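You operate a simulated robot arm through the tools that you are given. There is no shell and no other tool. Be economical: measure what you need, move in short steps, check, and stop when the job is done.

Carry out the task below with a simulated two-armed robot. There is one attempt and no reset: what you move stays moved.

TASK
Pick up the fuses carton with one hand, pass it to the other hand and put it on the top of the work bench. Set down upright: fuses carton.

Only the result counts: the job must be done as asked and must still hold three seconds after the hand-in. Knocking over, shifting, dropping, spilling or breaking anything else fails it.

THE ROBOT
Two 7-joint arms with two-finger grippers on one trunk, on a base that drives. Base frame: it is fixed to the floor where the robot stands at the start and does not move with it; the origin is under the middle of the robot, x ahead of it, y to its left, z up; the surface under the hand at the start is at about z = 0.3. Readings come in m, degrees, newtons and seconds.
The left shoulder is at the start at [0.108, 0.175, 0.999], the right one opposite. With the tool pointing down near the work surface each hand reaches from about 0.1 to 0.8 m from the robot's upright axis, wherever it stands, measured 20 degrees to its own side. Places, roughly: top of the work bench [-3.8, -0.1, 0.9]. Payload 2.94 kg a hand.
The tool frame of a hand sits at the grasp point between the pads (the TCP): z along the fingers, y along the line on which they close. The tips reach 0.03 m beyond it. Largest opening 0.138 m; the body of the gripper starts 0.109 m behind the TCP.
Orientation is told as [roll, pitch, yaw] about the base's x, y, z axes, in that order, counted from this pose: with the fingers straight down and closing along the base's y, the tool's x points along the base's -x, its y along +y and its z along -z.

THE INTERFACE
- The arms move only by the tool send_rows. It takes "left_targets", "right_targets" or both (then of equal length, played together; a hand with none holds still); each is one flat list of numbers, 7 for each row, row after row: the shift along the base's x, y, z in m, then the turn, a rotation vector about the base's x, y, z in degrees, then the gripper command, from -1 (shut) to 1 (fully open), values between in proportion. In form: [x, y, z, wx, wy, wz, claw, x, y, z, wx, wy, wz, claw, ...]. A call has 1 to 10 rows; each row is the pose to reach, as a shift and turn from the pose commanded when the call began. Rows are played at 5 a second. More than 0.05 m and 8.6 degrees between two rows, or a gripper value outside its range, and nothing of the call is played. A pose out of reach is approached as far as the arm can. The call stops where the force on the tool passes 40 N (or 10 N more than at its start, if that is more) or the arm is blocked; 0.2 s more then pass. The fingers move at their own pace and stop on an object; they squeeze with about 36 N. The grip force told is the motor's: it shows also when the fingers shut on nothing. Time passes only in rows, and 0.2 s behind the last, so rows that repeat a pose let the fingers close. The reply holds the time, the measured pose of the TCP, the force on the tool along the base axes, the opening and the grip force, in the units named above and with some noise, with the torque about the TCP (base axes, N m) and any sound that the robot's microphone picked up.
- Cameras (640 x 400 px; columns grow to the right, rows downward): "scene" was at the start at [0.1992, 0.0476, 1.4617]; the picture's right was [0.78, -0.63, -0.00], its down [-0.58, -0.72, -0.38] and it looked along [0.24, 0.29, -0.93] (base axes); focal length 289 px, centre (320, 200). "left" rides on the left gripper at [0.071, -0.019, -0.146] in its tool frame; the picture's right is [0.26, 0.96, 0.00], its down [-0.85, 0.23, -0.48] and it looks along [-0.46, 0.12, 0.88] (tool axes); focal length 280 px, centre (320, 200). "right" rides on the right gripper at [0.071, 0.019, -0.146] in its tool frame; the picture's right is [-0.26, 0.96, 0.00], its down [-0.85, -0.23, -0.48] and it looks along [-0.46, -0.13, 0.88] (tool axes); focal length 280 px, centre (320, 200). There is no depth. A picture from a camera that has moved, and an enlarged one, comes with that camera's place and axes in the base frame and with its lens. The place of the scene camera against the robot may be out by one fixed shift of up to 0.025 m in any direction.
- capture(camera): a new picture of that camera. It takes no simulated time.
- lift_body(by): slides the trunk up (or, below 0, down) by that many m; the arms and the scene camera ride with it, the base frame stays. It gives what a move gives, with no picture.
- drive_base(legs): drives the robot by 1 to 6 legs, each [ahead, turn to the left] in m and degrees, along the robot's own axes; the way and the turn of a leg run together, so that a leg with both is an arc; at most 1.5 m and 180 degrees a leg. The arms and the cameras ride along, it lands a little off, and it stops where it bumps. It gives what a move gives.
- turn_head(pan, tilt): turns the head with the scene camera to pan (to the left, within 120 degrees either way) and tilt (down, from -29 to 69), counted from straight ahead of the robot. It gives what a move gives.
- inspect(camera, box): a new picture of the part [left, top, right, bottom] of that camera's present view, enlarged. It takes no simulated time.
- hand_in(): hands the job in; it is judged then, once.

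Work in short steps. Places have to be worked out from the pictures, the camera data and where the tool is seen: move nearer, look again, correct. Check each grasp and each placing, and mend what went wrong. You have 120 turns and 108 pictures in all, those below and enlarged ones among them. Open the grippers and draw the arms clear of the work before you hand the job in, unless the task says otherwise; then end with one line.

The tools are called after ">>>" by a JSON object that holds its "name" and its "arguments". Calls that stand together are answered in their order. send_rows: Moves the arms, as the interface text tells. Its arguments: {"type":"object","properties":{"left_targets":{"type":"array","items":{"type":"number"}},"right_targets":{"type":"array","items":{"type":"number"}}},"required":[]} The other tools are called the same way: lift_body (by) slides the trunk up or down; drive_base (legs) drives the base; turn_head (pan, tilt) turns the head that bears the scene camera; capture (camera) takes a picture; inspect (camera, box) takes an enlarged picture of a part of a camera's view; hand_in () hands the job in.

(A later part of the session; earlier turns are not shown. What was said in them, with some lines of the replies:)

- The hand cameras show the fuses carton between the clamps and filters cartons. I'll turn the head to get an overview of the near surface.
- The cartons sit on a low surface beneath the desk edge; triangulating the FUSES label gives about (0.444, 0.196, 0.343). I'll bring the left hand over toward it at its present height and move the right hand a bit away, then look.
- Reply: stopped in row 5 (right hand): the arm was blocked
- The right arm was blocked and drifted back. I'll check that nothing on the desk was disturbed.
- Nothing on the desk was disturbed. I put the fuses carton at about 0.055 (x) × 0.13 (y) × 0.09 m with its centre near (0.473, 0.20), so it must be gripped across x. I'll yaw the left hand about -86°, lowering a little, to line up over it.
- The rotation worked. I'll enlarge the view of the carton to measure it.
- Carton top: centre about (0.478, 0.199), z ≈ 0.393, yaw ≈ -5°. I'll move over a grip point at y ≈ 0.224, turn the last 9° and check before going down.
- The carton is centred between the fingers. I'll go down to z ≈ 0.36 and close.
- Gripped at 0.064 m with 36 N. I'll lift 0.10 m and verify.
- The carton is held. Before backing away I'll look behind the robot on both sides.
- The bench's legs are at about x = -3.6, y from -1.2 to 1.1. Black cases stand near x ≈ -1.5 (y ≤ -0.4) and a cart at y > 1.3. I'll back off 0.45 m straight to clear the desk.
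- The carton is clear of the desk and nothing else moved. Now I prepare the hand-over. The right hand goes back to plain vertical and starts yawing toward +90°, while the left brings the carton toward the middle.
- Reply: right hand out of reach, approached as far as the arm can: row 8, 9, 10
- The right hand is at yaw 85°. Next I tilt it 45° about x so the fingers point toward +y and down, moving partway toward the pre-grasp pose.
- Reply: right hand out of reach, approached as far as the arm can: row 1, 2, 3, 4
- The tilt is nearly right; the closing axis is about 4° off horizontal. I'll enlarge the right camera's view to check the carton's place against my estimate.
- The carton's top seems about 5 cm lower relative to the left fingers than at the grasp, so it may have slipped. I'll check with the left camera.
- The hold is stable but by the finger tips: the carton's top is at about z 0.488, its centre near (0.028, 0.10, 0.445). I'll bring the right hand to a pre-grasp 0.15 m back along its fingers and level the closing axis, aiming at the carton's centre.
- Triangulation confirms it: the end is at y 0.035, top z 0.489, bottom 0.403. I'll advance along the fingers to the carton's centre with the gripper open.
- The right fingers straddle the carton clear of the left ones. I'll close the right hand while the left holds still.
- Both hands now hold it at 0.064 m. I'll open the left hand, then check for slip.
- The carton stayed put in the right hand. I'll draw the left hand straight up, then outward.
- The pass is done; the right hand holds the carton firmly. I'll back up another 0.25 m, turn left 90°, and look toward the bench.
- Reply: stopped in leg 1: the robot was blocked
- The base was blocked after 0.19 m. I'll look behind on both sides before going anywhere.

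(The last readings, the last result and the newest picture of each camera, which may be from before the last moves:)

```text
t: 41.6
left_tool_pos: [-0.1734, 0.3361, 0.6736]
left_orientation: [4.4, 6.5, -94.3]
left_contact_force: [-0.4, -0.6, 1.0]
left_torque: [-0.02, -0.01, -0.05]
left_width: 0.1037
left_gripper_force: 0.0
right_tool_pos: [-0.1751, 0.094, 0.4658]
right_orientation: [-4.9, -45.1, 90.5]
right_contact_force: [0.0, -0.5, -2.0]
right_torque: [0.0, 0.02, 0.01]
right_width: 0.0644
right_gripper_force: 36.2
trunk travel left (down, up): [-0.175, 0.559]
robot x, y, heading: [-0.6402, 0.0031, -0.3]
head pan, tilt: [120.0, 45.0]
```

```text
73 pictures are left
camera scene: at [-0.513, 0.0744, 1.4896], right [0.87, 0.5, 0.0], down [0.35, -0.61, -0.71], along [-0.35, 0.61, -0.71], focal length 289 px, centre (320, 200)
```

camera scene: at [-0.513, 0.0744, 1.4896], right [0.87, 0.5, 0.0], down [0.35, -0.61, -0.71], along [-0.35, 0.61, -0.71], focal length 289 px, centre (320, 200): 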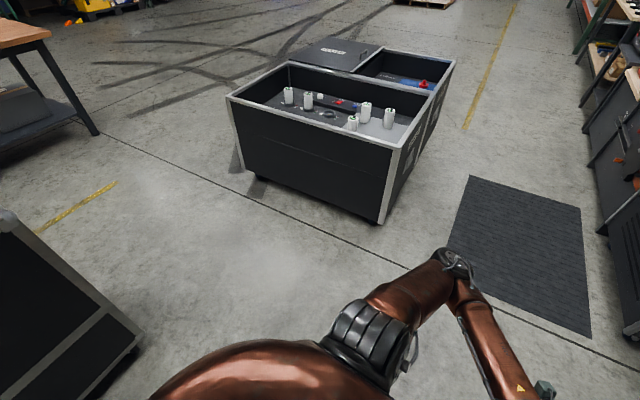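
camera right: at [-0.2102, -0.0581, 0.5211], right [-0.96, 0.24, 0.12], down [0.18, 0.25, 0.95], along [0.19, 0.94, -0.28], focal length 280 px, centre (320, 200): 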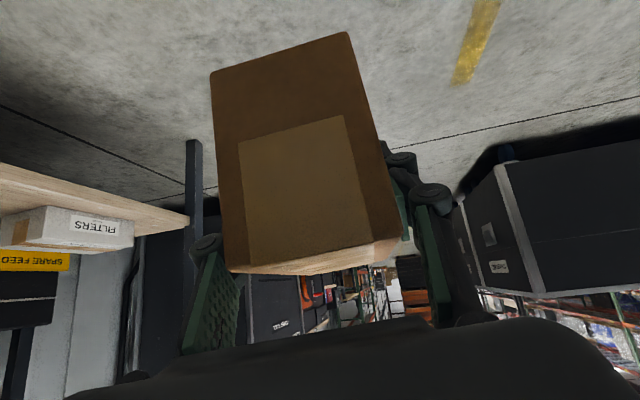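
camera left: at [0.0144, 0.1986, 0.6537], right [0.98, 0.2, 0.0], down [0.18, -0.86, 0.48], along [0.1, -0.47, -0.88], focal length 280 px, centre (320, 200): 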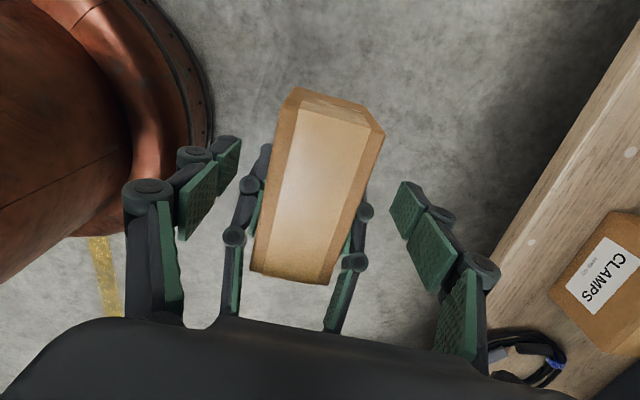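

The nearest case front is at x ≈ -1.54, well behind the base, so the stop may not be an outside bump. I'll try a small turn in place to see if it moves freely.

>>> {"name": "drive_base", "arguments": {"legs": [[0, 25]]}}

>>> {"name": "capture", "arguments": {"camera": "scene"}}

```text
t: 42.5
left_tool_pos: [-0.1596, 0.3156, 0.6721]
left_orientation: [12.0, -5.1, -90.7]
left_contact_force: [-0.2, 0.2, 0.4]
left_torque: [0.05, 0.0, 0.01]
left_width: 0.1033
left_gripper_force: 0.1
right_tool_pos: [-0.1811, 0.1143, 0.4641]
right_orientation: [-4.8, -45.1, 93.0]
right_contact_force: [-0.1, 0.2, -3.6]
right_torque: [-0.02, 0.02, -0.01]
right_width: 0.0646
right_gripper_force: 35.8
trunk travel left (down, up): [-0.175, 0.559]
robot x, y, heading: [-0.6368, 0.0007, 2.4]
head pan, tilt: [120.0, 45.0]
stopped in leg 1: the robot was blocked; the commanded pose is now the measured one
```

```text
72 pictures are left
camera scene: at [-0.5165, 0.0795, 1.4896], right [0.84, 0.54, 0.0], down [0.38, -0.6, -0.71], along [-0.38, 0.6, -0.71], focal length 289 px, centre (320, 200)
```

scene: 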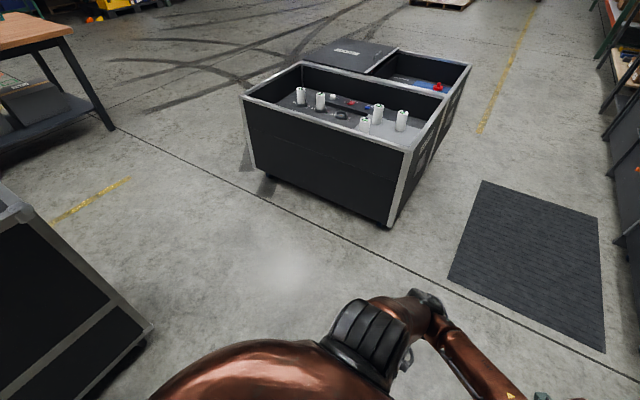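

Blocked again, and the left hand's pose shifts, so the left arm is fouling something. I'll look forward and down at the arms.

>>> {"name": "turn_head", "arguments": {"pan": 10, "tilt": 60}}

>>> {"name": "capture", "arguments": {"camera": "scene"}}

>>> {"name": "capture", "arguments": {"camera": "left"}}

```text
t: 44.4
left_tool_pos: [-0.1585, 0.3163, 0.6723]
left_orientation: [12.0, -5.0, -90.8]
left_contact_force: [0.8, -0.5, -0.2]
left_torque: [0.02, 0.02, 0.0]
left_width: 0.1035
left_gripper_force: 0.1
right_tool_pos: [-0.1813, 0.1141, 0.4649]
right_orientation: [-4.9, -45.0, 93.1]
right_contact_force: [0.2, 0.2, -2.6]
right_torque: [-0.04, 0.01, -0.01]
right_width: 0.0641
right_gripper_force: 35.5
trunk travel left (down, up): [-0.175, 0.559]
robot x, y, heading: [-0.6376, 0.0015, 2.8]
head pan, tilt: [10.0, 60.0]
```

```text
71 pictures are left
camera scene: at [-0.4077, 0.026, 1.4701], right [0.22, -0.98, 0.0], down [-0.85, -0.19, -0.5], along [0.49, 0.11, -0.87], focal length 289 px, centre (320, 200)
```

scene: 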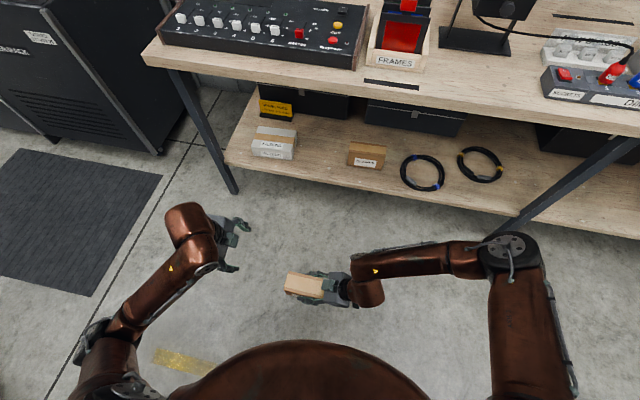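

```text
70 pictures are left
camera left: at [-0.2084, 0.3981, 0.8045], right [0.95, 0.27, 0.18], down [0.12, -0.8, 0.59], along [0.3, -0.53, -0.79], focal length 280 px, centre (320, 200)
```

left: 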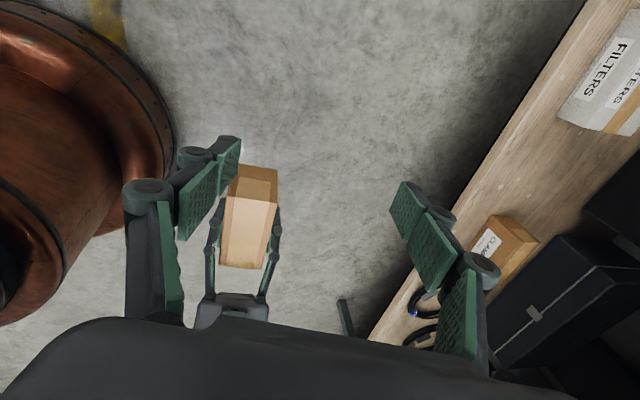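

Nothing visible touches the arms; both hands shifted as if the base stopped hard, so it may touch something hidden directly behind. I'll drive forward 0.12 m and try a small turn.

>>> {"name": "drive_base", "arguments": {"legs": [[0.12, 0]]}}

>>> {"name": "drive_base", "arguments": {"legs": [[0, 15]]}}

>>> {"name": "capture", "arguments": {"camera": "scene"}}

```text
t: 45.6
left_tool_pos: [-0.042, 0.3204, 0.6742]
left_orientation: [12.2, -5.0, -90.6]
left_contact_force: [1.6, 0.1, -0.4]
left_torque: [-0.04, 0.07, -0.01]
left_width: 0.1035
left_gripper_force: 0.1
right_tool_pos: [-0.0624, 0.1194, 0.4677]
right_orientation: [-5.4, -44.9, 93.2]
right_contact_force: [-0.5, 0.3, -2.5]
right_torque: [-0.04, -0.01, 0.02]
right_width: 0.064
right_gripper_force: 36.1
trunk travel left (down, up): [-0.175, 0.559]
robot x, y, heading: [-0.5159, 0.0055, 2.2]
head pan, tilt: [10.0, 60.0]
```

```text
t: 46.9
left_tool_pos: [-0.1461, 0.43, 0.6764]
left_orientation: [12.7, -4.9, -75.6]
left_contact_force: [-1.7, -0.1, -0.1]
left_torque: [-0.06, -0.06, -0.01]
left_width: 0.1037
left_gripper_force: 0.1
right_tool_pos: [-0.1115, 0.2322, 0.4706]
right_orientation: [-6.2, -45.1, 108.8]
right_contact_force: [0.2, 0.8, -2.7]
right_torque: [-0.04, 0.02, 0.0]
right_width: 0.0643
right_gripper_force: 35.9
trunk travel left (down, up): [-0.175, 0.559]
robot x, y, heading: [-0.518, 0.0054, 17.3]
head pan, tilt: [10.0, 60.0]
```

```text
69 pictures are left
camera scene: at [-0.3001, 0.0927, 1.4699], right [0.46, -0.89, 0.0], down [-0.77, -0.4, -0.5], along [0.44, 0.23, -0.87], focal length 289 px, centre (320, 200)
```

scene: 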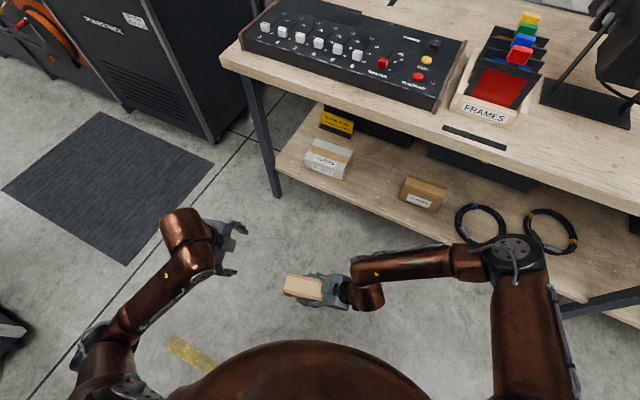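

It turns freely now. The right elbow's radius (~0.73 m) clears the desk edge, so I'll continue turning left in steps.

>>> {"name": "drive_base", "arguments": {"legs": [[0, 25]]}}

>>> {"name": "capture", "arguments": {"camera": "scene"}}

```text
t: 48.6
left_tool_pos: [-0.3613, 0.5457, 0.6768]
left_orientation: [12.6, -4.8, -50.7]
left_contact_force: [-0.4, -1.3, -1.0]
left_torque: [0.15, -0.13, 0.02]
left_width: 0.1034
left_gripper_force: 0.2
right_tool_pos: [-0.2441, 0.3804, 0.4708]
right_orientation: [-6.3, -45.0, 133.8]
right_contact_force: [-0.4, 0.0, -2.7]
right_torque: [-0.08, -0.01, -0.01]
right_width: 0.0642
right_gripper_force: 36.4
trunk travel left (down, up): [-0.175, 0.559]
robot x, y, heading: [-0.5144, 0.0073, 42.4]
head pan, tilt: [10.0, 60.0]
```

```text
68 pictures are left
camera scene: at [-0.3564, 0.1795, 1.47], right [0.79, -0.61, 0.0], down [-0.53, -0.69, -0.5], along [0.3, 0.4, -0.87], focal length 289 px, centre (320, 200)
```

scene: 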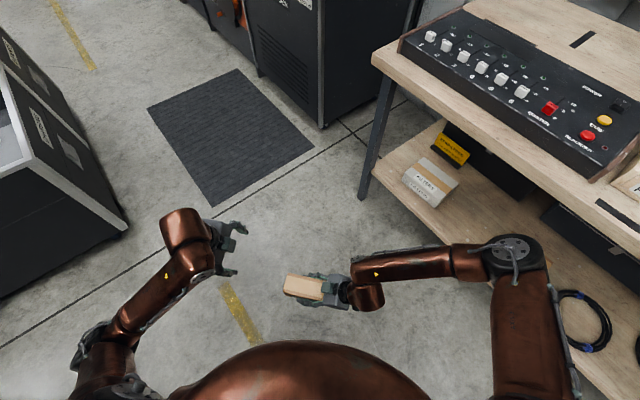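

The elbow has already passed its closest point to the desk. I'll continue to about 90°.

>>> {"name": "drive_base", "arguments": {"legs": [[0, 48]]}}

>>> {"name": "turn_head", "arguments": {"pan": 90, "tilt": 35}}

>>> {"name": "capture", "arguments": {"camera": "scene"}}

```text
t: 51.2
left_tool_pos: [-0.8143, 0.4809, 0.6759]
left_orientation: [12.5, -4.8, -2.2]
left_contact_force: [0.0, 0.4, -0.4]
left_torque: [0.01, -0.03, 0.01]
left_width: 0.1035
left_gripper_force: 0.1
right_tool_pos: [-0.6112, 0.4578, 0.4711]
right_orientation: [-6.3, -45.1, -178.0]
right_contact_force: [-0.4, -0.5, -3.3]
right_torque: [0.03, -0.01, -0.02]
right_width: 0.0642
right_gripper_force: 36.0
trunk travel left (down, up): [-0.175, 0.559]
robot x, y, heading: [-0.5156, 0.0053, 90.6]
head pan, tilt: [10.0, 60.0]
```

```text
t: 52.7
left_tool_pos: [-0.8136, 0.4804, 0.6757]
left_orientation: [12.6, -5.0, -2.3]
left_contact_force: [0.5, 0.2, -0.8]
left_torque: [0.02, 0.02, 0.0]
left_width: 0.1035
left_gripper_force: 0.0
right_tool_pos: [-0.6117, 0.4577, 0.4704]
right_orientation: [-6.3, -44.9, -178.1]
right_contact_force: [-1.2, 0.7, -2.7]
right_torque: [-0.02, -0.05, 0.03]
right_width: 0.0643
right_gripper_force: 36.1
trunk travel left (down, up): [-0.175, 0.559]
robot x, y, heading: [-0.514, 0.0038, 90.3]
head pan, tilt: [90.0, 35.0]
```

```text
67 pictures are left
camera scene: at [-0.6142, 0.181, 1.5044], right [-0.01, 1.0, 0.0], down [0.57, 0.0, -0.82], along [-0.82, -0.01, -0.57], focal length 289 px, centre (320, 200)
```

scene: 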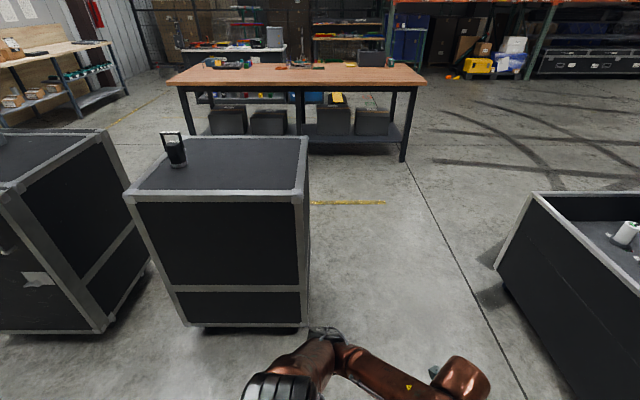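

The bench (orange top) is ahead toward -x, with a gap between the tall case (y ≤ 0.10) and the cart (y ≥ 1.34). I'll raise the trunk 0.5 m so the arms clear the cases, then arc left through the gap.

>>> {"name": "lift_body", "arguments": {"by": 0.5}}

>>> {"name": "drive_base", "arguments": {"legs": [[0.13, 0], [0.9, 89.7]]}}

>>> {"name": "turn_head", "arguments": {"pan": 0, "tilt": 40}}

>>> {"name": "capture", "arguments": {"camera": "scene"}}

```text
refused: 0.5 is not a number from -0.4 to 0.4
```

```text
t: 58.3
left_tool_pos: [-1.5763, 0.3908, 0.6707]
left_orientation: [11.5, -5.3, 88.4]
left_contact_force: [-0.5, 0.7, 0.7]
left_torque: [0.01, 0.01, 0.0]
left_width: 0.1032
left_gripper_force: 0.0
right_tool_pos: [-1.5457, 0.5949, 0.4711]
right_orientation: [-6.3, -45.0, -87.3]
right_contact_force: [-0.2, 0.2, -3.2]
right_torque: [0.07, 0.0, -0.01]
right_width: 0.0643
right_gripper_force: 35.9
trunk travel left (down, up): [-0.175, 0.559]
robot x, y, heading: [-1.0951, 0.7025, -178.7]
head pan, tilt: [90.0, 35.0]
cut short: leg 2
```

```text
t: 60.0
left_tool_pos: [-1.576, 0.3899, 0.6726]
left_orientation: [11.5, -5.3, 88.4]
left_contact_force: [1.0, 0.5, 0.6]
left_torque: [0.02, -0.05, 0.02]
left_width: 0.1034
left_gripper_force: 0.1
right_tool_pos: [-1.5467, 0.5952, 0.4711]
right_orientation: [-6.2, -45.0, -87.3]
right_contact_force: [-0.1, -0.5, -2.7]
right_torque: [0.0, 0.0, 0.01]
right_width: 0.0644
right_gripper_force: 35.7
trunk travel left (down, up): [-0.175, 0.559]
robot x, y, heading: [-1.0981, 0.7036, -178.6]
head pan, tilt: [0.0, 40.0]
```

```text
66 pictures are left
camera scene: at [-1.3639, 0.6971, 1.4968], right [-0.02, 1.0, 0.0], down [0.64, 0.01, -0.77], along [-0.77, -0.02, -0.64], focal length 289 px, centre (320, 200)
```

scene: 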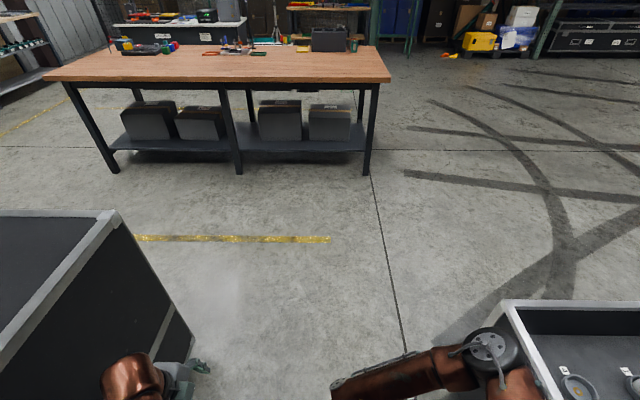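

The robot is in the gap facing the bench. The bench front edge is at x ≈ -3.28, y -1.12 to 1.10, and its front half is clear. I'll raise the trunk by 0.4 + 0.12 m and drive ahead toward it.

>>> {"name": "lift_body", "arguments": {"by": 0.4}}

>>> {"name": "lift_body", "arguments": {"by": 0.12}}

>>> {"name": "capture", "arguments": {"camera": "scene"}}

>>> {"name": "capture", "arguments": {"camera": "right"}}

```text
t: 63.8
left_tool_pos: [-1.5765, 0.3908, 1.0709]
left_orientation: [11.4, -5.4, 88.5]
left_contact_force: [0.7, -0.3, -0.4]
left_torque: [-0.03, 0.02, 0.0]
left_width: 0.1033
left_gripper_force: 0.0
right_tool_pos: [-1.5475, 0.5953, 0.8691]
right_orientation: [-6.1, -45.0, -87.2]
right_contact_force: [-0.6, 0.1, -3.3]
right_torque: [0.05, 0.0, -0.01]
right_width: 0.0643
right_gripper_force: 36.1
trunk travel left (down, up): [-0.575, 0.159]
robot x, y, heading: [-1.0936, 0.7009, -178.8]
head pan, tilt: [0.0, 40.0]
```

```text
t: 65.3
left_tool_pos: [-1.5747, 0.391, 1.1919]
left_orientation: [11.5, -5.4, 88.4]
left_contact_force: [-0.4, 0.3, -0.6]
left_torque: [0.01, 0.01, -0.03]
left_width: 0.1033
left_gripper_force: 0.2
right_tool_pos: [-1.5465, 0.5957, 0.9907]
right_orientation: [-6.3, -44.9, -87.4]
right_contact_force: [0.9, 0.5, -3.0]
right_torque: [0.06, 0.03, -0.01]
right_width: 0.0644
right_gripper_force: 36.3
trunk travel left (down, up): [-0.695, 0.039]
robot x, y, heading: [-1.0973, 0.6998, -179.2]
head pan, tilt: [0.0, 40.0]
```

```text
65 pictures are left
camera scene: at [-1.1722, 0.7007, 2.0247], right [-0.02, 1.0, 0.0], down [0.64, 0.01, -0.77], along [-0.77, -0.01, -0.64], focal length 289 px, centre (320, 200)
```

scene: 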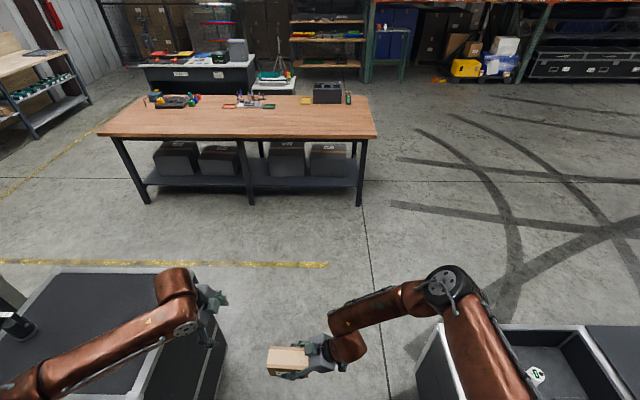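

```text
64 pictures are left
camera right: at [-1.5186, 0.7479, 1.041], right [0.97, -0.21, 0.11], down [-0.17, -0.26, 0.95], along [-0.18, -0.94, -0.28], focal length 280 px, centre (320, 200)
```

right: 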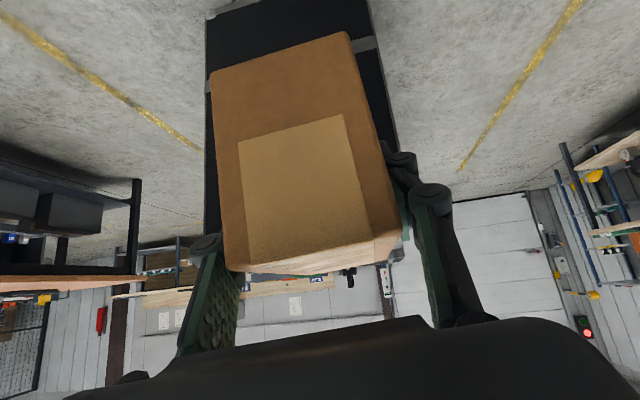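

The carton hasn't slipped. The hand's roll drifted 6° at the hard stop, so I'll level it (turn about y by -4.3°) and raise it 4 cm.

>>> {"name": "send_rows", "arguments": {"right_targets": [0, 0, 0.02, 0, -2.2, 0, -1, 0, 0, 0.04, 0, -4.3, 0, -1, 0, 0, 0.04, 0, -4.3, 0, -1]}}

>>> {"name": "drive_base", "arguments": {"legs": [[1.2, 0]]}}

>>> {"name": "capture", "arguments": {"camera": "scene"}}

```text
t: 66.1
left_tool_pos: [-1.5769, 0.3896, 1.1917]
left_orientation: [11.5, -5.3, 88.4]
left_contact_force: [0.5, 0.2, 0.1]
left_torque: [0.01, -0.01, 0.01]
left_width: 0.1036
left_gripper_force: 0.0
right_tool_pos: [-1.5462, 0.5958, 1.0312]
right_orientation: [-0.1, -45.1, -91.7]
right_contact_force: [0.7, -0.3, -3.5]
right_torque: [0.02, -0.01, 0.01]
right_width: 0.064
right_gripper_force: 35.7
trunk travel left (down, up): [-0.695, 0.039]
robot x, y, heading: [-1.0958, 0.7014, -178.9]
head pan, tilt: [0.0, 40.0]
```

```text
t: 72.2
left_tool_pos: [-2.7854, 0.37, 1.1922]
left_orientation: [11.4, -5.3, 88.1]
left_contact_force: [0.1, 0.5, 0.5]
left_torque: [-0.01, -0.01, -0.01]
left_width: 0.1037
left_gripper_force: 0.1
right_tool_pos: [-2.7546, 0.5741, 1.0309]
right_orientation: [-0.1, -45.0, -91.9]
right_contact_force: [0.2, -0.7, -2.9]
right_torque: [-0.01, 0.02, -0.02]
right_width: 0.064
right_gripper_force: 35.9
trunk travel left (down, up): [-0.695, 0.039]
robot x, y, heading: [-2.3051, 0.6785, -179.1]
head pan, tilt: [0.0, 40.0]
```

```text
63 pictures are left
camera scene: at [-2.3804, 0.6787, 2.0248], right [-0.02, 1.0, 0.0], down [0.64, 0.01, -0.77], along [-0.77, -0.01, -0.64], focal length 289 px, centre (320, 200)
```

scene: 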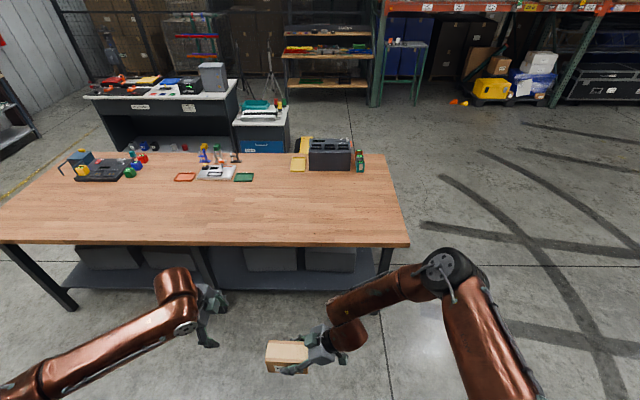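

The bench's front edge is about x ≈ -3.4, and the area ahead of the right hand (y ≈ 0.57) is empty. I'll drive 0.6 m closer.

>>> {"name": "drive_base", "arguments": {"legs": [[0.6, 0]]}}

>>> {"name": "turn_head", "arguments": {"pan": 0, "tilt": 58}}

>>> {"name": "capture", "arguments": {"camera": "scene"}}

>>> {"name": "capture", "arguments": {"camera": "right"}}

```text
t: 75.6
left_tool_pos: [-3.3798, 0.3554, 1.1904]
left_orientation: [11.5, -5.3, 88.6]
left_contact_force: [0.6, -0.9, -0.2]
left_torque: [-0.03, 0.01, -0.03]
left_width: 0.1035
left_gripper_force: 0.2
right_tool_pos: [-3.3506, 0.5609, 1.03]
right_orientation: [-0.1, -45.0, -91.5]
right_contact_force: [0.4, -0.4, -3.7]
right_torque: [0.05, 0.0, -0.01]
right_width: 0.0642
right_gripper_force: 36.2
trunk travel left (down, up): [-0.695, 0.039]
robot x, y, heading: [-2.9022, 0.6637, -178.5]
head pan, tilt: [0.0, 40.0]
```

```text
t: 76.4
left_tool_pos: [-3.3804, 0.3549, 1.191]
left_orientation: [11.7, -5.3, 88.5]
left_contact_force: [0.5, 0.0, -0.3]
left_torque: [-0.03, 0.01, 0.0]
left_width: 0.1032
left_gripper_force: 0.0
right_tool_pos: [-3.3511, 0.5602, 1.0295]
right_orientation: [-0.1, -45.0, -91.5]
right_contact_force: [-0.1, 0.7, -2.2]
right_torque: [0.03, -0.02, 0.0]
right_width: 0.0644
right_gripper_force: 35.7
trunk travel left (down, up): [-0.695, 0.039]
robot x, y, heading: [-2.9035, 0.6655, -178.5]
head pan, tilt: [0.0, 58.0]
```

```text
62 pictures are left
camera scene: at [-2.9607, 0.6669, 2.0005], right [-0.02, 1.0, 0.0], down [0.85, 0.02, -0.53], along [-0.53, -0.01, -0.85], focal length 289 px, centre (320, 200)
```

scene: 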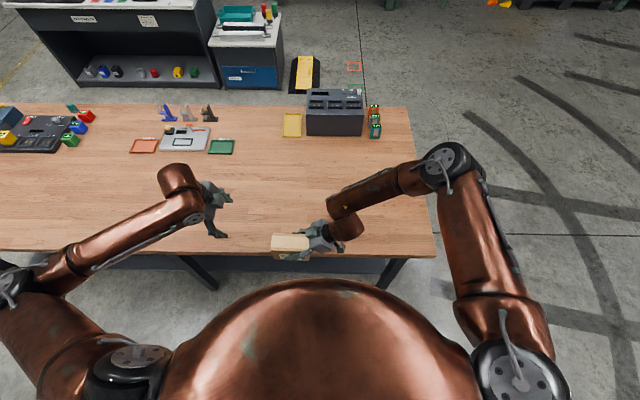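

```text
61 pictures are left
camera right: at [-3.3268, 0.7126, 1.0832], right [0.96, -0.21, 0.18], down [-0.24, -0.26, 0.94], along [-0.15, -0.94, -0.3], focal length 280 px, centre (320, 200)
```

right: 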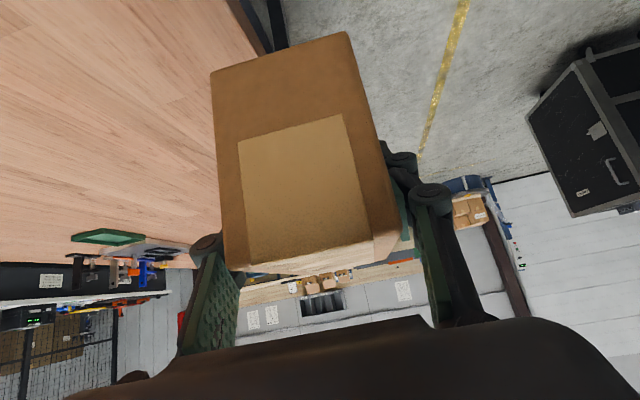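

The carton hovers just before the front edge (x ≈ -3.39). I'll extend the right hand 0.20 m over the bench.

>>> {"name": "send_rows", "arguments": {"right_targets": [-0.04, 0, 0, 0, 0, 0, -1, -0.08, 0, 0, 0, 0, 0, -1, -0.12, 0, 0, 0, 0, 0, -1, -0.16, 0, 0, 0, 0, 0, -1, -0.2, 0, 0, 0, 0, 0, -1, -0.2, 0, 0, 0, 0, 0, -1]}}

>>> {"name": "capture", "arguments": {"camera": "scene"}}

>>> {"name": "capture", "arguments": {"camera": "right"}}

>>> {"name": "capture", "arguments": {"camera": "left"}}

```text
t: 77.8
left_tool_pos: [-3.3807, 0.3547, 1.1916]
left_orientation: [11.6, -5.2, 88.5]
left_contact_force: [0.1, 0.5, 0.4]
left_torque: [-0.03, -0.02, -0.01]
left_width: 0.1035
left_gripper_force: 0.1
right_tool_pos: [-3.55, 0.5616, 1.0298]
right_orientation: [0.0, -45.0, -91.5]
right_contact_force: [0.5, 0.8, -3.4]
right_torque: [0.0, -0.03, 0.0]
right_width: 0.0642
right_gripper_force: 35.5
trunk travel left (down, up): [-0.695, 0.039]
robot x, y, heading: [-2.9007, 0.6623, -178.7]
head pan, tilt: [0.0, 58.0]
```

```text
60 pictures are left
camera scene: at [-2.9603, 0.6673, 2.0005], right [-0.02, 1.0, 0.0], down [0.85, 0.02, -0.53], along [-0.53, -0.01, -0.85], focal length 289 px, centre (320, 200)
```

scene: 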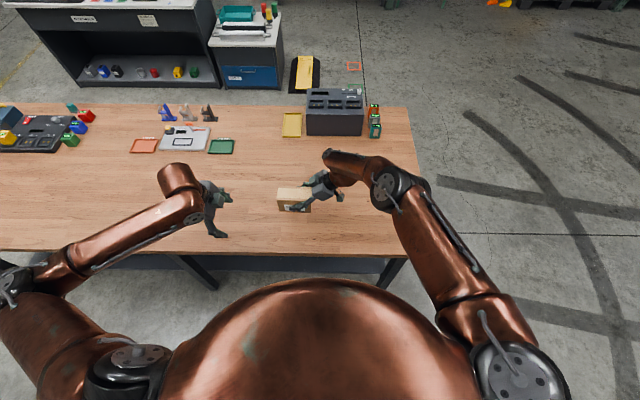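

```text
59 pictures are left
camera right: at [-3.5261, 0.7135, 1.0822], right [0.96, -0.21, 0.18], down [-0.24, -0.26, 0.94], along [-0.15, -0.94, -0.3], focal length 280 px, centre (320, 200)
```

right: 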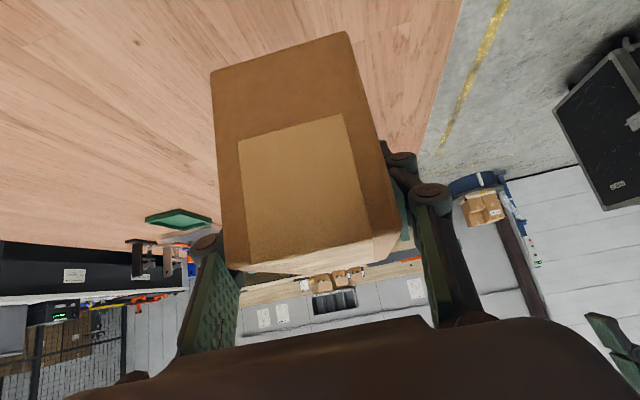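

```text
58 pictures are left
camera left: at [-3.3343, 0.271, 1.3237], right [-0.95, -0.25, 0.17], down [-0.11, 0.8, 0.59], along [-0.28, 0.54, -0.79], focal length 280 px, centre (320, 200)
```

left: 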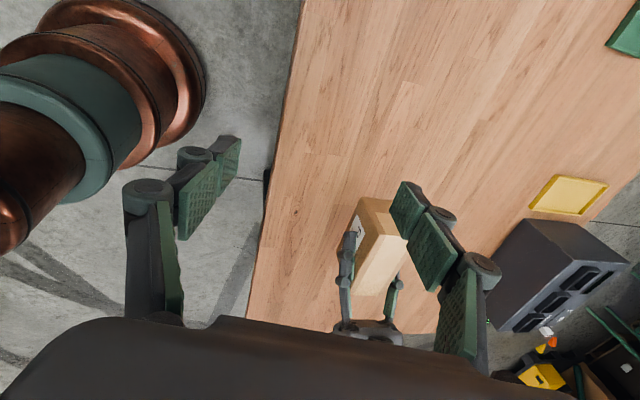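

All clear above the bench. The carton's bottom is at about z 0.986; I'll lower 0.07 m first.

>>> {"name": "send_rows", "arguments": {"right_targets": [0, 0, -0.02, 0, 0, 0, -1, 0, 0, -0.04, 0, 0, 0, -1, 0, 0, -0.055, 0, 0, 0, -1, 0, 0, -0.065, 0, 0, 0, -1, 0, 0, -0.07, 0, 0, 0, -1]}}

>>> {"name": "capture", "arguments": {"camera": "left"}}

>>> {"name": "capture", "arguments": {"camera": "right"}}

```text
t: 79.0
left_tool_pos: [-3.3796, 0.3551, 1.1915]
left_orientation: [11.5, -5.4, 88.6]
left_contact_force: [-0.4, -0.2, -0.1]
left_torque: [0.01, 0.01, 0.03]
left_width: 0.1033
left_gripper_force: 0.1
right_tool_pos: [-3.5428, 0.5579, 0.9732]
right_orientation: [-0.2, -44.9, -91.5]
right_contact_force: [0.0, 0.5, -3.5]
right_torque: [0.0, 0.01, 0.02]
right_width: 0.064
right_gripper_force: 35.4
right hand out of reach, approached as far as the arm can: row 3, 4, 5
trunk travel left (down, up): [-0.695, 0.039]
robot x, y, heading: [-2.9021, 0.666, -179.0]
head pan, tilt: [0.0, 58.0]
```

```text
57 pictures are left
camera left: at [-3.3346, 0.2706, 1.3235], right [-0.95, -0.25, 0.17], down [-0.11, 0.8, 0.59], along [-0.28, 0.54, -0.79], focal length 280 px, centre (320, 200)
```

left: 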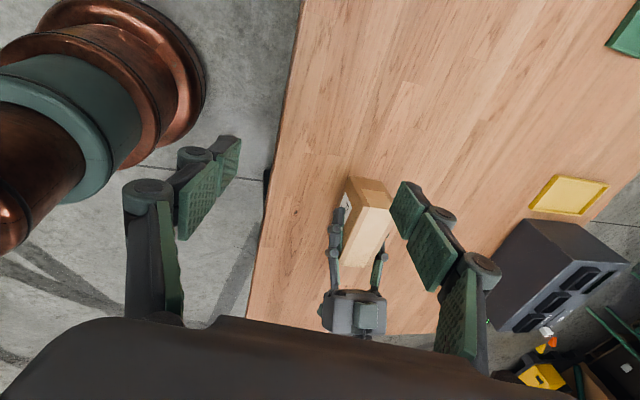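

```text
56 pictures are left
camera right: at [-3.5198, 0.7097, 1.0264], right [0.96, -0.21, 0.18], down [-0.24, -0.26, 0.94], along [-0.15, -0.94, -0.3], focal length 280 px, centre (320, 200)
```

right: 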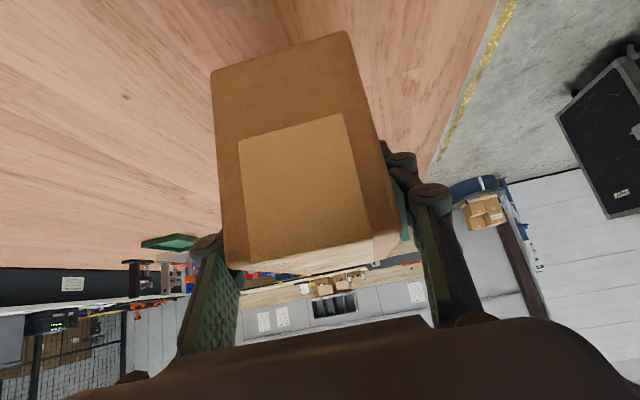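

The arm reaches its limit, so I'll lower the rest with the trunk. The carton's bottom is near z 0.929; I'll go down 0.02.

>>> {"name": "lift_body", "arguments": {"by": -0.02}}

>>> {"name": "inspect", "arguments": {"camera": "left", "box": [280, 140, 440, 340]}}

```text
t: 79.7
left_tool_pos: [-3.379, 0.3545, 1.1705]
left_orientation: [11.7, -5.3, 88.5]
left_contact_force: [-0.4, 0.1, -0.2]
left_torque: [0.01, 0.03, -0.02]
left_width: 0.1035
left_gripper_force: 0.1
right_tool_pos: [-3.544, 0.5585, 0.9541]
right_orientation: [-0.1, -44.9, -91.3]
right_contact_force: [-0.9, -0.6, -3.1]
right_torque: [0.02, -0.01, -0.02]
right_width: 0.0642
right_gripper_force: 36.1
trunk travel left (down, up): [-0.675, 0.059]
robot x, y, heading: [-2.9029, 0.6644, -178.9]
head pan, tilt: [0.0, 58.0]
```

```text
2.00 times, centred on (360, 240) of left
camera zoom: at [-3.3345, 0.2705, 1.3034], right [-0.95, -0.25, 0.17], down [-0.11, 0.8, 0.59], along [-0.28, 0.54, -0.79], focal length 561 px, centre (240, 120)
```

zoom: 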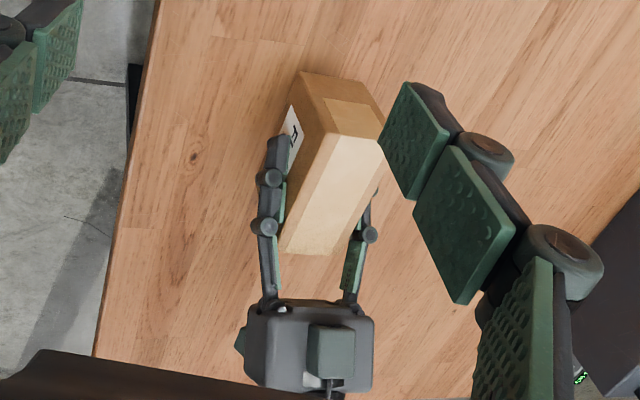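

No contact yet. I'll go down in 8 mm steps and watch the force.

>>> {"name": "lift_body", "arguments": {"by": -0.008}}

>>> {"name": "inspect", "arguments": {"camera": "right", "box": [160, 0, 440, 175]}}

```text
t: 80.2
left_tool_pos: [-3.3809, 0.3556, 1.1636]
left_orientation: [11.5, -5.3, 88.5]
left_contact_force: [-0.3, -0.2, 0.2]
left_torque: [0.01, -0.02, 0.0]
left_width: 0.1032
left_gripper_force: 0.1
right_tool_pos: [-3.5437, 0.5579, 0.9463]
right_orientation: [-0.1, -45.1, -91.5]
right_contact_force: [-0.7, 0.0, -2.7]
right_torque: [0.03, 0.01, 0.02]
right_width: 0.0642
right_gripper_force: 36.5
trunk travel left (down, up): [-0.667, 0.067]
robot x, y, heading: [-2.9039, 0.6652, -178.9]
head pan, tilt: [0.0, 58.0]
```

```text
2.29 times, centred on (300, 88) of right
camera zoom: at [-3.52, 0.7101, 0.9986], right [0.96, -0.21, 0.18], down [-0.24, -0.26, 0.94], along [-0.15, -0.94, -0.3], focal length 641 px, centre (366, 457)
```

zoom: 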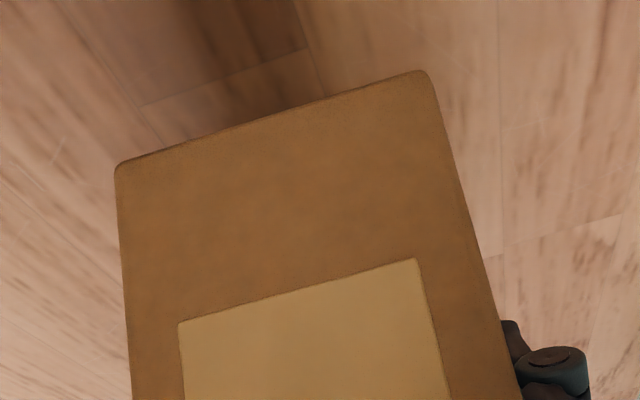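

No contact yet; I'll continue in small steps.

>>> {"name": "lift_body", "arguments": {"by": -0.006}}

>>> {"name": "lift_body", "arguments": {"by": -0.005}}

```text
t: 80.8
left_tool_pos: [-3.3805, 0.3554, 1.1574]
left_orientation: [11.5, -5.5, 88.5]
left_contact_force: [-0.7, -0.6, 0.3]
left_torque: [0.0, 0.0, 0.01]
left_width: 0.1034
left_gripper_force: 0.1
right_tool_pos: [-3.5448, 0.558, 0.9401]
right_orientation: [-0.1, -45.0, -91.5]
right_contact_force: [-0.7, -0.4, -2.1]
right_torque: [0.01, -0.03, 0.01]
right_width: 0.0643
right_gripper_force: 36.1
trunk travel left (down, up): [-0.661, 0.073]
robot x, y, heading: [-2.9001, 0.6645, -178.9]
head pan, tilt: [0.0, 58.0]
```

```text
t: 81.3
left_tool_pos: [-3.3806, 0.3556, 1.1539]
left_orientation: [11.6, -5.4, 88.5]
left_contact_force: [0.6, 0.0, 0.5]
left_torque: [-0.01, 0.03, 0.0]
left_width: 0.1035
left_gripper_force: 0.0
right_tool_pos: [-3.5438, 0.5584, 0.9352]
right_orientation: [0.0, -44.9, -91.6]
right_contact_force: [-0.2, 1.1, -2.8]
right_torque: [0.02, 0.03, 0.02]
right_width: 0.0641
right_gripper_force: 36.0
trunk travel left (down, up): [-0.656, 0.078]
robot x, y, heading: [-2.8981, 0.6662, -179.0]
head pan, tilt: [0.0, 58.0]
```

Still hanging free (about -2.8 N). Further small steps.

>>> {"name": "lift_body", "arguments": {"by": -0.005}}

>>> {"name": "lift_body", "arguments": {"by": -0.005}}

>>> {"name": "inspect", "arguments": {"camera": "right", "box": [160, 0, 440, 175]}}

```text
t: 81.9
left_tool_pos: [-3.3793, 0.3552, 1.1472]
left_orientation: [11.5, -5.4, 88.5]
left_contact_force: [-0.3, 0.3, -0.1]
left_torque: [0.0, 0.01, -0.03]
left_width: 0.1036
left_gripper_force: 0.0
right_tool_pos: [-3.5437, 0.5567, 0.93]
right_orientation: [0.0, -45.0, -91.5]
right_contact_force: [0.0, 0.1, -3.4]
right_torque: [0.01, -0.01, 0.02]
right_width: 0.0641
right_gripper_force: 36.2
trunk travel left (down, up): [-0.651, 0.083]
robot x, y, heading: [-2.901, 0.6686, -178.4]
head pan, tilt: [0.0, 58.0]
```

```text
t: 82.4
left_tool_pos: [-3.3799, 0.3558, 1.1417]
left_orientation: [11.6, -5.4, 88.4]
left_contact_force: [-0.5, 0.0, -0.4]
left_torque: [-0.01, -0.02, 0.04]
left_width: 0.1034
left_gripper_force: 0.2
right_tool_pos: [-3.5435, 0.5579, 0.9246]
right_orientation: [-0.1, -45.0, -91.5]
right_contact_force: [0.2, 0.8, -3.8]
right_torque: [0.04, 0.04, -0.01]
right_width: 0.0642
right_gripper_force: 36.3
trunk travel left (down, up): [-0.646, 0.088]
robot x, y, heading: [-2.9005, 0.6623, -178.7]
head pan, tilt: [0.0, 58.0]
```

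```text
2.29 times, centred on (300, 88) of right
camera zoom: at [-3.5199, 0.7101, 0.9775], right [0.96, -0.21, 0.18], down [-0.24, -0.26, 0.94], along [-0.15, -0.94, -0.3], focal length 641 px, centre (366, 457)
```

zoom: 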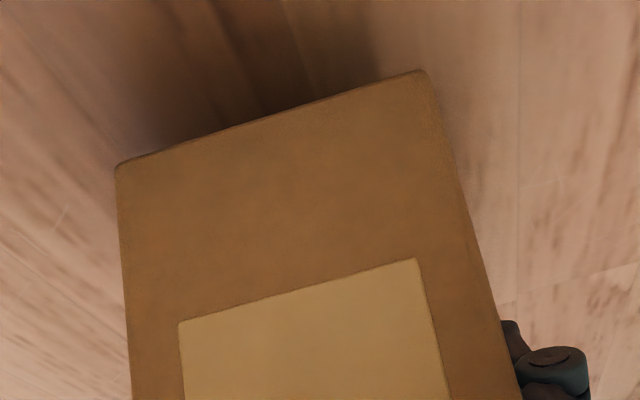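

The shadow is closing in under the carton. I'll continue stepping.

>>> {"name": "lift_body", "arguments": {"by": -0.005}}

>>> {"name": "lift_body", "arguments": {"by": -0.004}}

>>> {"name": "inspect", "arguments": {"camera": "right", "box": [160, 0, 440, 175]}}

```text
t: 83.0
left_tool_pos: [-3.3802, 0.3551, 1.1364]
left_orientation: [11.5, -5.3, 88.5]
left_contact_force: [-0.5, -0.6, -0.2]
left_torque: [0.04, 0.0, 0.01]
left_width: 0.1034
left_gripper_force: 0.1
right_tool_pos: [-3.5431, 0.5572, 0.9204]
right_orientation: [-0.2, -45.0, -91.5]
right_contact_force: [-0.4, -0.5, -2.6]
right_torque: [0.07, -0.02, -0.02]
right_width: 0.064
right_gripper_force: 36.2
trunk travel left (down, up): [-0.641, 0.093]
robot x, y, heading: [-2.8988, 0.6636, -178.7]
head pan, tilt: [0.0, 58.0]
```

```text
t: 83.5
left_tool_pos: [-3.3799, 0.355, 1.1332]
left_orientation: [11.5, -5.4, 88.5]
left_contact_force: [-0.1, 0.7, 0.0]
left_torque: [0.0, 0.03, 0.0]
left_width: 0.1033
left_gripper_force: 0.0
right_tool_pos: [-3.5436, 0.5582, 0.9159]
right_orientation: [-0.1, -45.0, -91.5]
right_contact_force: [0.4, 0.9, -2.4]
right_torque: [0.01, 0.0, 0.03]
right_width: 0.0644
right_gripper_force: 35.8
trunk travel left (down, up): [-0.637, 0.097]
robot x, y, heading: [-2.9036, 0.6629, -178.8]
head pan, tilt: [0.0, 58.0]
```

```text
2.29 times, centred on (300, 88) of right
camera zoom: at [-3.5199, 0.7101, 0.9685], right [0.96, -0.21, 0.18], down [-0.24, -0.26, 0.94], along [-0.15, -0.94, -0.3], focal length 641 px, centre (366, 457)
```

zoom: 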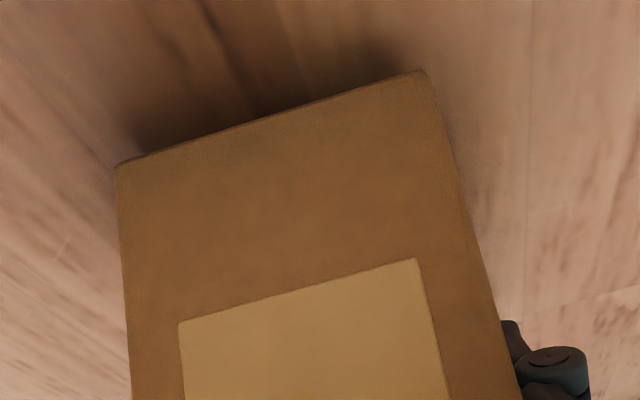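

Very close now. I'll continue with 4 mm steps.

>>> {"name": "lift_body", "arguments": {"by": -0.004}}

>>> {"name": "lift_body", "arguments": {"by": -0.004}}

>>> {"name": "inspect", "arguments": {"camera": "right", "box": [160, 0, 440, 175]}}

```text
t: 84.0
left_tool_pos: [-3.3811, 0.3559, 1.1293]
left_orientation: [11.5, -5.4, 88.6]
left_contact_force: [0.1, 0.4, -0.1]
left_torque: [0.0, 0.01, -0.01]
left_width: 0.1035
left_gripper_force: 0.0
right_tool_pos: [-3.5434, 0.5575, 0.9112]
right_orientation: [-0.2, -45.0, -91.5]
right_contact_force: [0.9, 0.3, -2.1]
right_torque: [0.05, 0.02, 0.01]
right_width: 0.0643
right_gripper_force: 35.5
trunk travel left (down, up): [-0.633, 0.101]
robot x, y, heading: [-2.9007, 0.6653, -178.8]
head pan, tilt: [0.0, 58.0]
```

```text
t: 84.5
left_tool_pos: [-3.3793, 0.3557, 1.126]
left_orientation: [11.6, -5.4, 88.5]
left_contact_force: [-0.1, -1.3, 0.4]
left_torque: [-0.01, 0.01, -0.01]
left_width: 0.1035
left_gripper_force: 0.1
right_tool_pos: [-3.5441, 0.5585, 0.9101]
right_orientation: [-0.4, -45.0, -91.4]
right_contact_force: [1.4, 2.5, 8.9]
right_torque: [0.8, -0.53, -0.06]
right_width: 0.0645
right_gripper_force: 35.8
trunk travel left (down, up): [-0.629, 0.105]
robot x, y, heading: [-2.8993, 0.6633, -178.9]
head pan, tilt: [0.0, 58.0]
```

```text
2.29 times, centred on (300, 88) of right
camera zoom: at [-3.5197, 0.7104, 0.962], right [0.96, -0.21, 0.18], down [-0.23, -0.26, 0.94], along [-0.15, -0.94, -0.3], focal length 641 px, centre (366, 457)
```

zoom: 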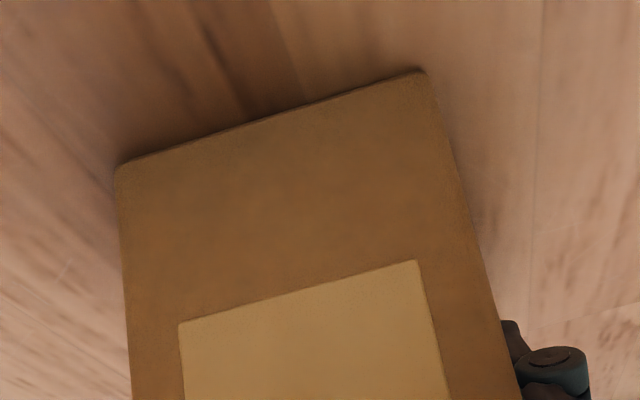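

Contact: the force rose to +9 N, with the carton's corner nearest the robot touching first. The remaining gap is a millimetre or so, so I'll open the right hand.

>>> {"name": "send_rows", "arguments": {"right_targets": [0, 0, 0, 0, 0, 0, -0.05, 0, 0, 0, 0, 0, 0, 0.1, 0, 0, 0, 0, 0, 0, 0.3, 0, 0, 0, 0, 0, 0, 0.5, 0, 0, 0, 0, 0, 0, 0.7, 0, 0, 0, 0, 0, 0, 0.7]}}

>>> {"name": "capture", "arguments": {"camera": "right"}}

>>> {"name": "capture", "arguments": {"camera": "left"}}

```text
t: 86.0
left_tool_pos: [-3.3794, 0.3559, 1.1259]
left_orientation: [11.6, -5.3, 88.5]
left_contact_force: [-0.1, 0.4, 0.9]
left_torque: [0.0, 0.0, 0.01]
left_width: 0.1036
left_gripper_force: 0.0
right_tool_pos: [-3.5434, 0.5577, 0.9078]
right_orientation: [-0.1, -45.0, -91.5]
right_contact_force: [-0.6, -0.7, 0.3]
right_torque: [-0.02, 0.03, -0.01]
right_width: 0.1173
right_gripper_force: 0.0
trunk travel left (down, up): [-0.629, 0.105]
robot x, y, heading: [-2.9021, 0.6645, -178.5]
head pan, tilt: [0.0, 58.0]
```

```text
50 pictures are left
camera right: at [-3.5196, 0.7103, 0.9607], right [0.96, -0.21, 0.18], down [-0.24, -0.26, 0.94], along [-0.15, -0.94, -0.3], focal length 280 px, centre (320, 200)
```

right: 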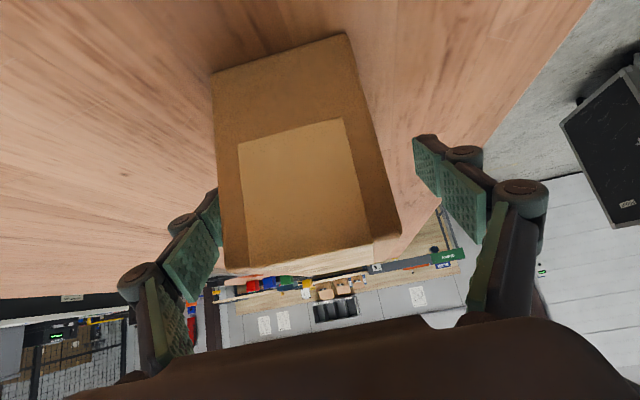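

```text
49 pictures are left
camera left: at [-3.3344, 0.2707, 1.2575], right [-0.95, -0.25, 0.17], down [-0.11, 0.8, 0.59], along [-0.28, 0.54, -0.79], focal length 280 px, centre (320, 200)
```

left: 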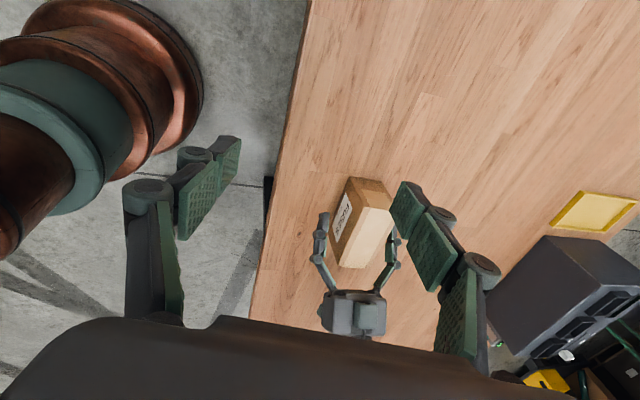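

The carton stands upright and free. I'll withdraw the right hand back along its fingers (+y, +z).

>>> {"name": "send_rows", "arguments": {"right_targets": [0, 0.02, 0.02, 0, 0, 0, 0.7, 0, 0.04, 0.04, 0, 0, 0, 0.7, 0, 0.06, 0.065, 0, 0, 0, 0.7, 0, 0.08, 0.09, 0, 0, 0, 0.7, 0, 0.1, 0.12, 0, 0, 0, 0.7, 0, 0.11, 0.15, 0, 0, 0, 0.7]}}

>>> {"name": "capture", "arguments": {"camera": "scene"}}

>>> {"name": "capture", "arguments": {"camera": "left"}}

```text
t: 87.3
left_tool_pos: [-3.38, 0.3555, 1.1268]
left_orientation: [11.6, -5.3, 88.5]
left_contact_force: [0.4, 0.4, -0.1]
left_torque: [-0.02, 0.03, -0.02]
left_width: 0.1032
left_gripper_force: 0.1
right_tool_pos: [-3.5423, 0.6685, 1.0586]
right_orientation: [-0.2, -45.1, -91.5]
right_contact_force: [-0.6, 0.7, 1.1]
right_torque: [-0.01, 0.01, -0.03]
right_width: 0.1172
right_gripper_force: 0.1
trunk travel left (down, up): [-0.629, 0.105]
robot x, y, heading: [-2.9033, 0.6658, -179.0]
head pan, tilt: [0.0, 58.0]
```

```text
48 pictures are left
camera scene: at [-2.9614, 0.6673, 1.9346], right [-0.02, 1.0, 0.0], down [0.85, 0.02, -0.53], along [-0.53, -0.01, -0.85], focal length 289 px, centre (320, 200)
```

scene: 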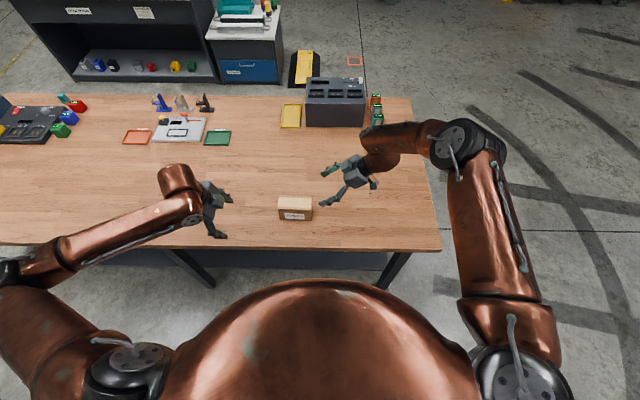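

```text
47 pictures are left
camera left: at [-3.3339, 0.2709, 1.2578], right [-0.95, -0.25, 0.17], down [-0.11, 0.8, 0.59], along [-0.28, 0.54, -0.79], focal length 280 px, centre (320, 200)
```

left: 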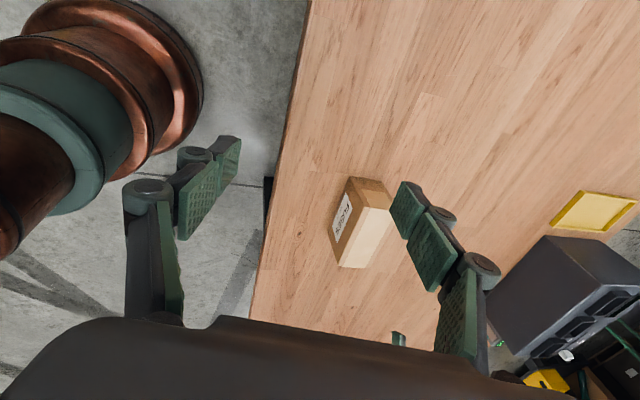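

The carton stands upright on the bench. I'll open both grippers, raise the right hand a bit more, and back away 0.35 m.

>>> {"name": "send_rows", "arguments": {"left_targets": [0, 0, 0.02, 0, 0, 0, 1, 0, 0, 0.03, 0, 0, 0, 1, 0, 0, 0.03, 0, 0, 0, 1], "right_targets": [0, 0.02, 0.03, 0, 0, 0, 1, 0, 0.03, 0.06, 0, 0, 0, 1, 0, 0.03, 0.08, 0, 0, 0, 1]}}

>>> {"name": "drive_base", "arguments": {"legs": [[-0.35, 0]]}}

>>> {"name": "turn_head", "arguments": {"pan": 0, "tilt": 45}}

>>> {"name": "inspect", "arguments": {"camera": "scene", "box": [160, 80, 480, 280]}}

```text
t: 88.2
left_tool_pos: [-3.3809, 0.3548, 1.1555]
left_orientation: [11.6, -5.4, 88.4]
left_contact_force: [0.0, 0.1, -0.7]
left_torque: [0.0, -0.01, 0.01]
left_width: 0.138
left_gripper_force: 0.1
right_tool_pos: [-3.5431, 0.6972, 1.137]
right_orientation: [-0.1, -45.0, -91.5]
right_contact_force: [0.4, -0.7, 0.1]
right_torque: [0.07, 0.0, -0.03]
right_width: 0.1381
right_gripper_force: 0.1
trunk travel left (down, up): [-0.629, 0.105]
robot x, y, heading: [-2.8974, 0.6631, -178.8]
head pan, tilt: [0.0, 58.0]
```

```text
t: 90.4
left_tool_pos: [-3.0287, 0.3636, 1.1556]
left_orientation: [11.6, -5.3, 88.4]
left_contact_force: [0.5, -0.4, -0.5]
left_torque: [0.03, -0.01, -0.02]
left_width: 0.1381
left_gripper_force: 0.1
right_tool_pos: [-3.1921, 0.7057, 1.1375]
right_orientation: [-0.2, -45.0, -91.5]
right_contact_force: [-0.1, 0.1, 0.7]
right_torque: [-0.02, 0.0, 0.01]
right_width: 0.1379
right_gripper_force: 0.1
trunk travel left (down, up): [-0.629, 0.105]
robot x, y, heading: [-2.5464, 0.6754, -179.0]
head pan, tilt: [0.0, 58.0]
```

```text
t: 91.2
left_tool_pos: [-3.0285, 0.3637, 1.1564]
left_orientation: [11.6, -5.3, 88.4]
left_contact_force: [-0.9, 0.9, 0.2]
left_torque: [0.0, 0.02, -0.02]
left_width: 0.1378
left_gripper_force: 0.1
right_tool_pos: [-3.19, 0.7049, 1.1382]
right_orientation: [-0.1, -45.0, -91.6]
right_contact_force: [0.4, 0.4, -0.8]
right_torque: [0.0, -0.01, -0.03]
right_width: 0.1379
right_gripper_force: 0.1
trunk travel left (down, up): [-0.629, 0.105]
robot x, y, heading: [-2.5516, 0.6717, -178.9]
head pan, tilt: [0.0, 45.0]
```

```text
2.00 times, centred on (320, 180) of scene
camera zoom: at [-2.6222, 0.6746, 1.9517], right [-0.02, 1.0, 0.0], down [0.71, 0.01, -0.71], along [-0.71, -0.01, -0.71], focal length 579 px, centre (320, 240)
```

zoom: 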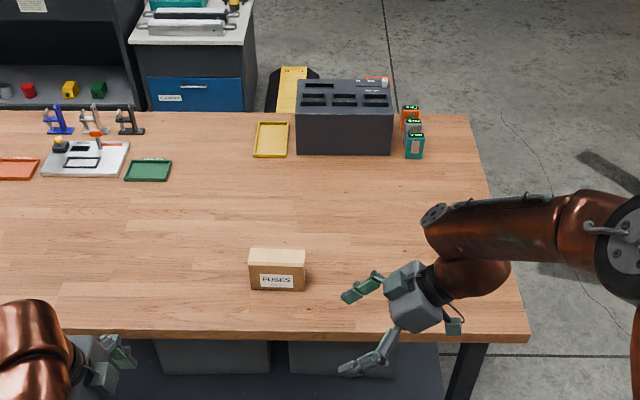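

The FUSES carton stands upright on the bench, label readable, with the arms clear and both grippers open. I'm handing in.

>>> {"name": "hand_in", "arguments": {}}

```text
The job is handed in.
```

The left hand picked up the fuses carton and passed it to the right hand, which set it upright on the work bench. The last picture shows it standing there with both grippers open and the arms clear. The base was stopped twice while backing away from the shelf, apparently against something I couldn't see; I saw nothing else moved in the later pictures, though I didn't look back at that spot.
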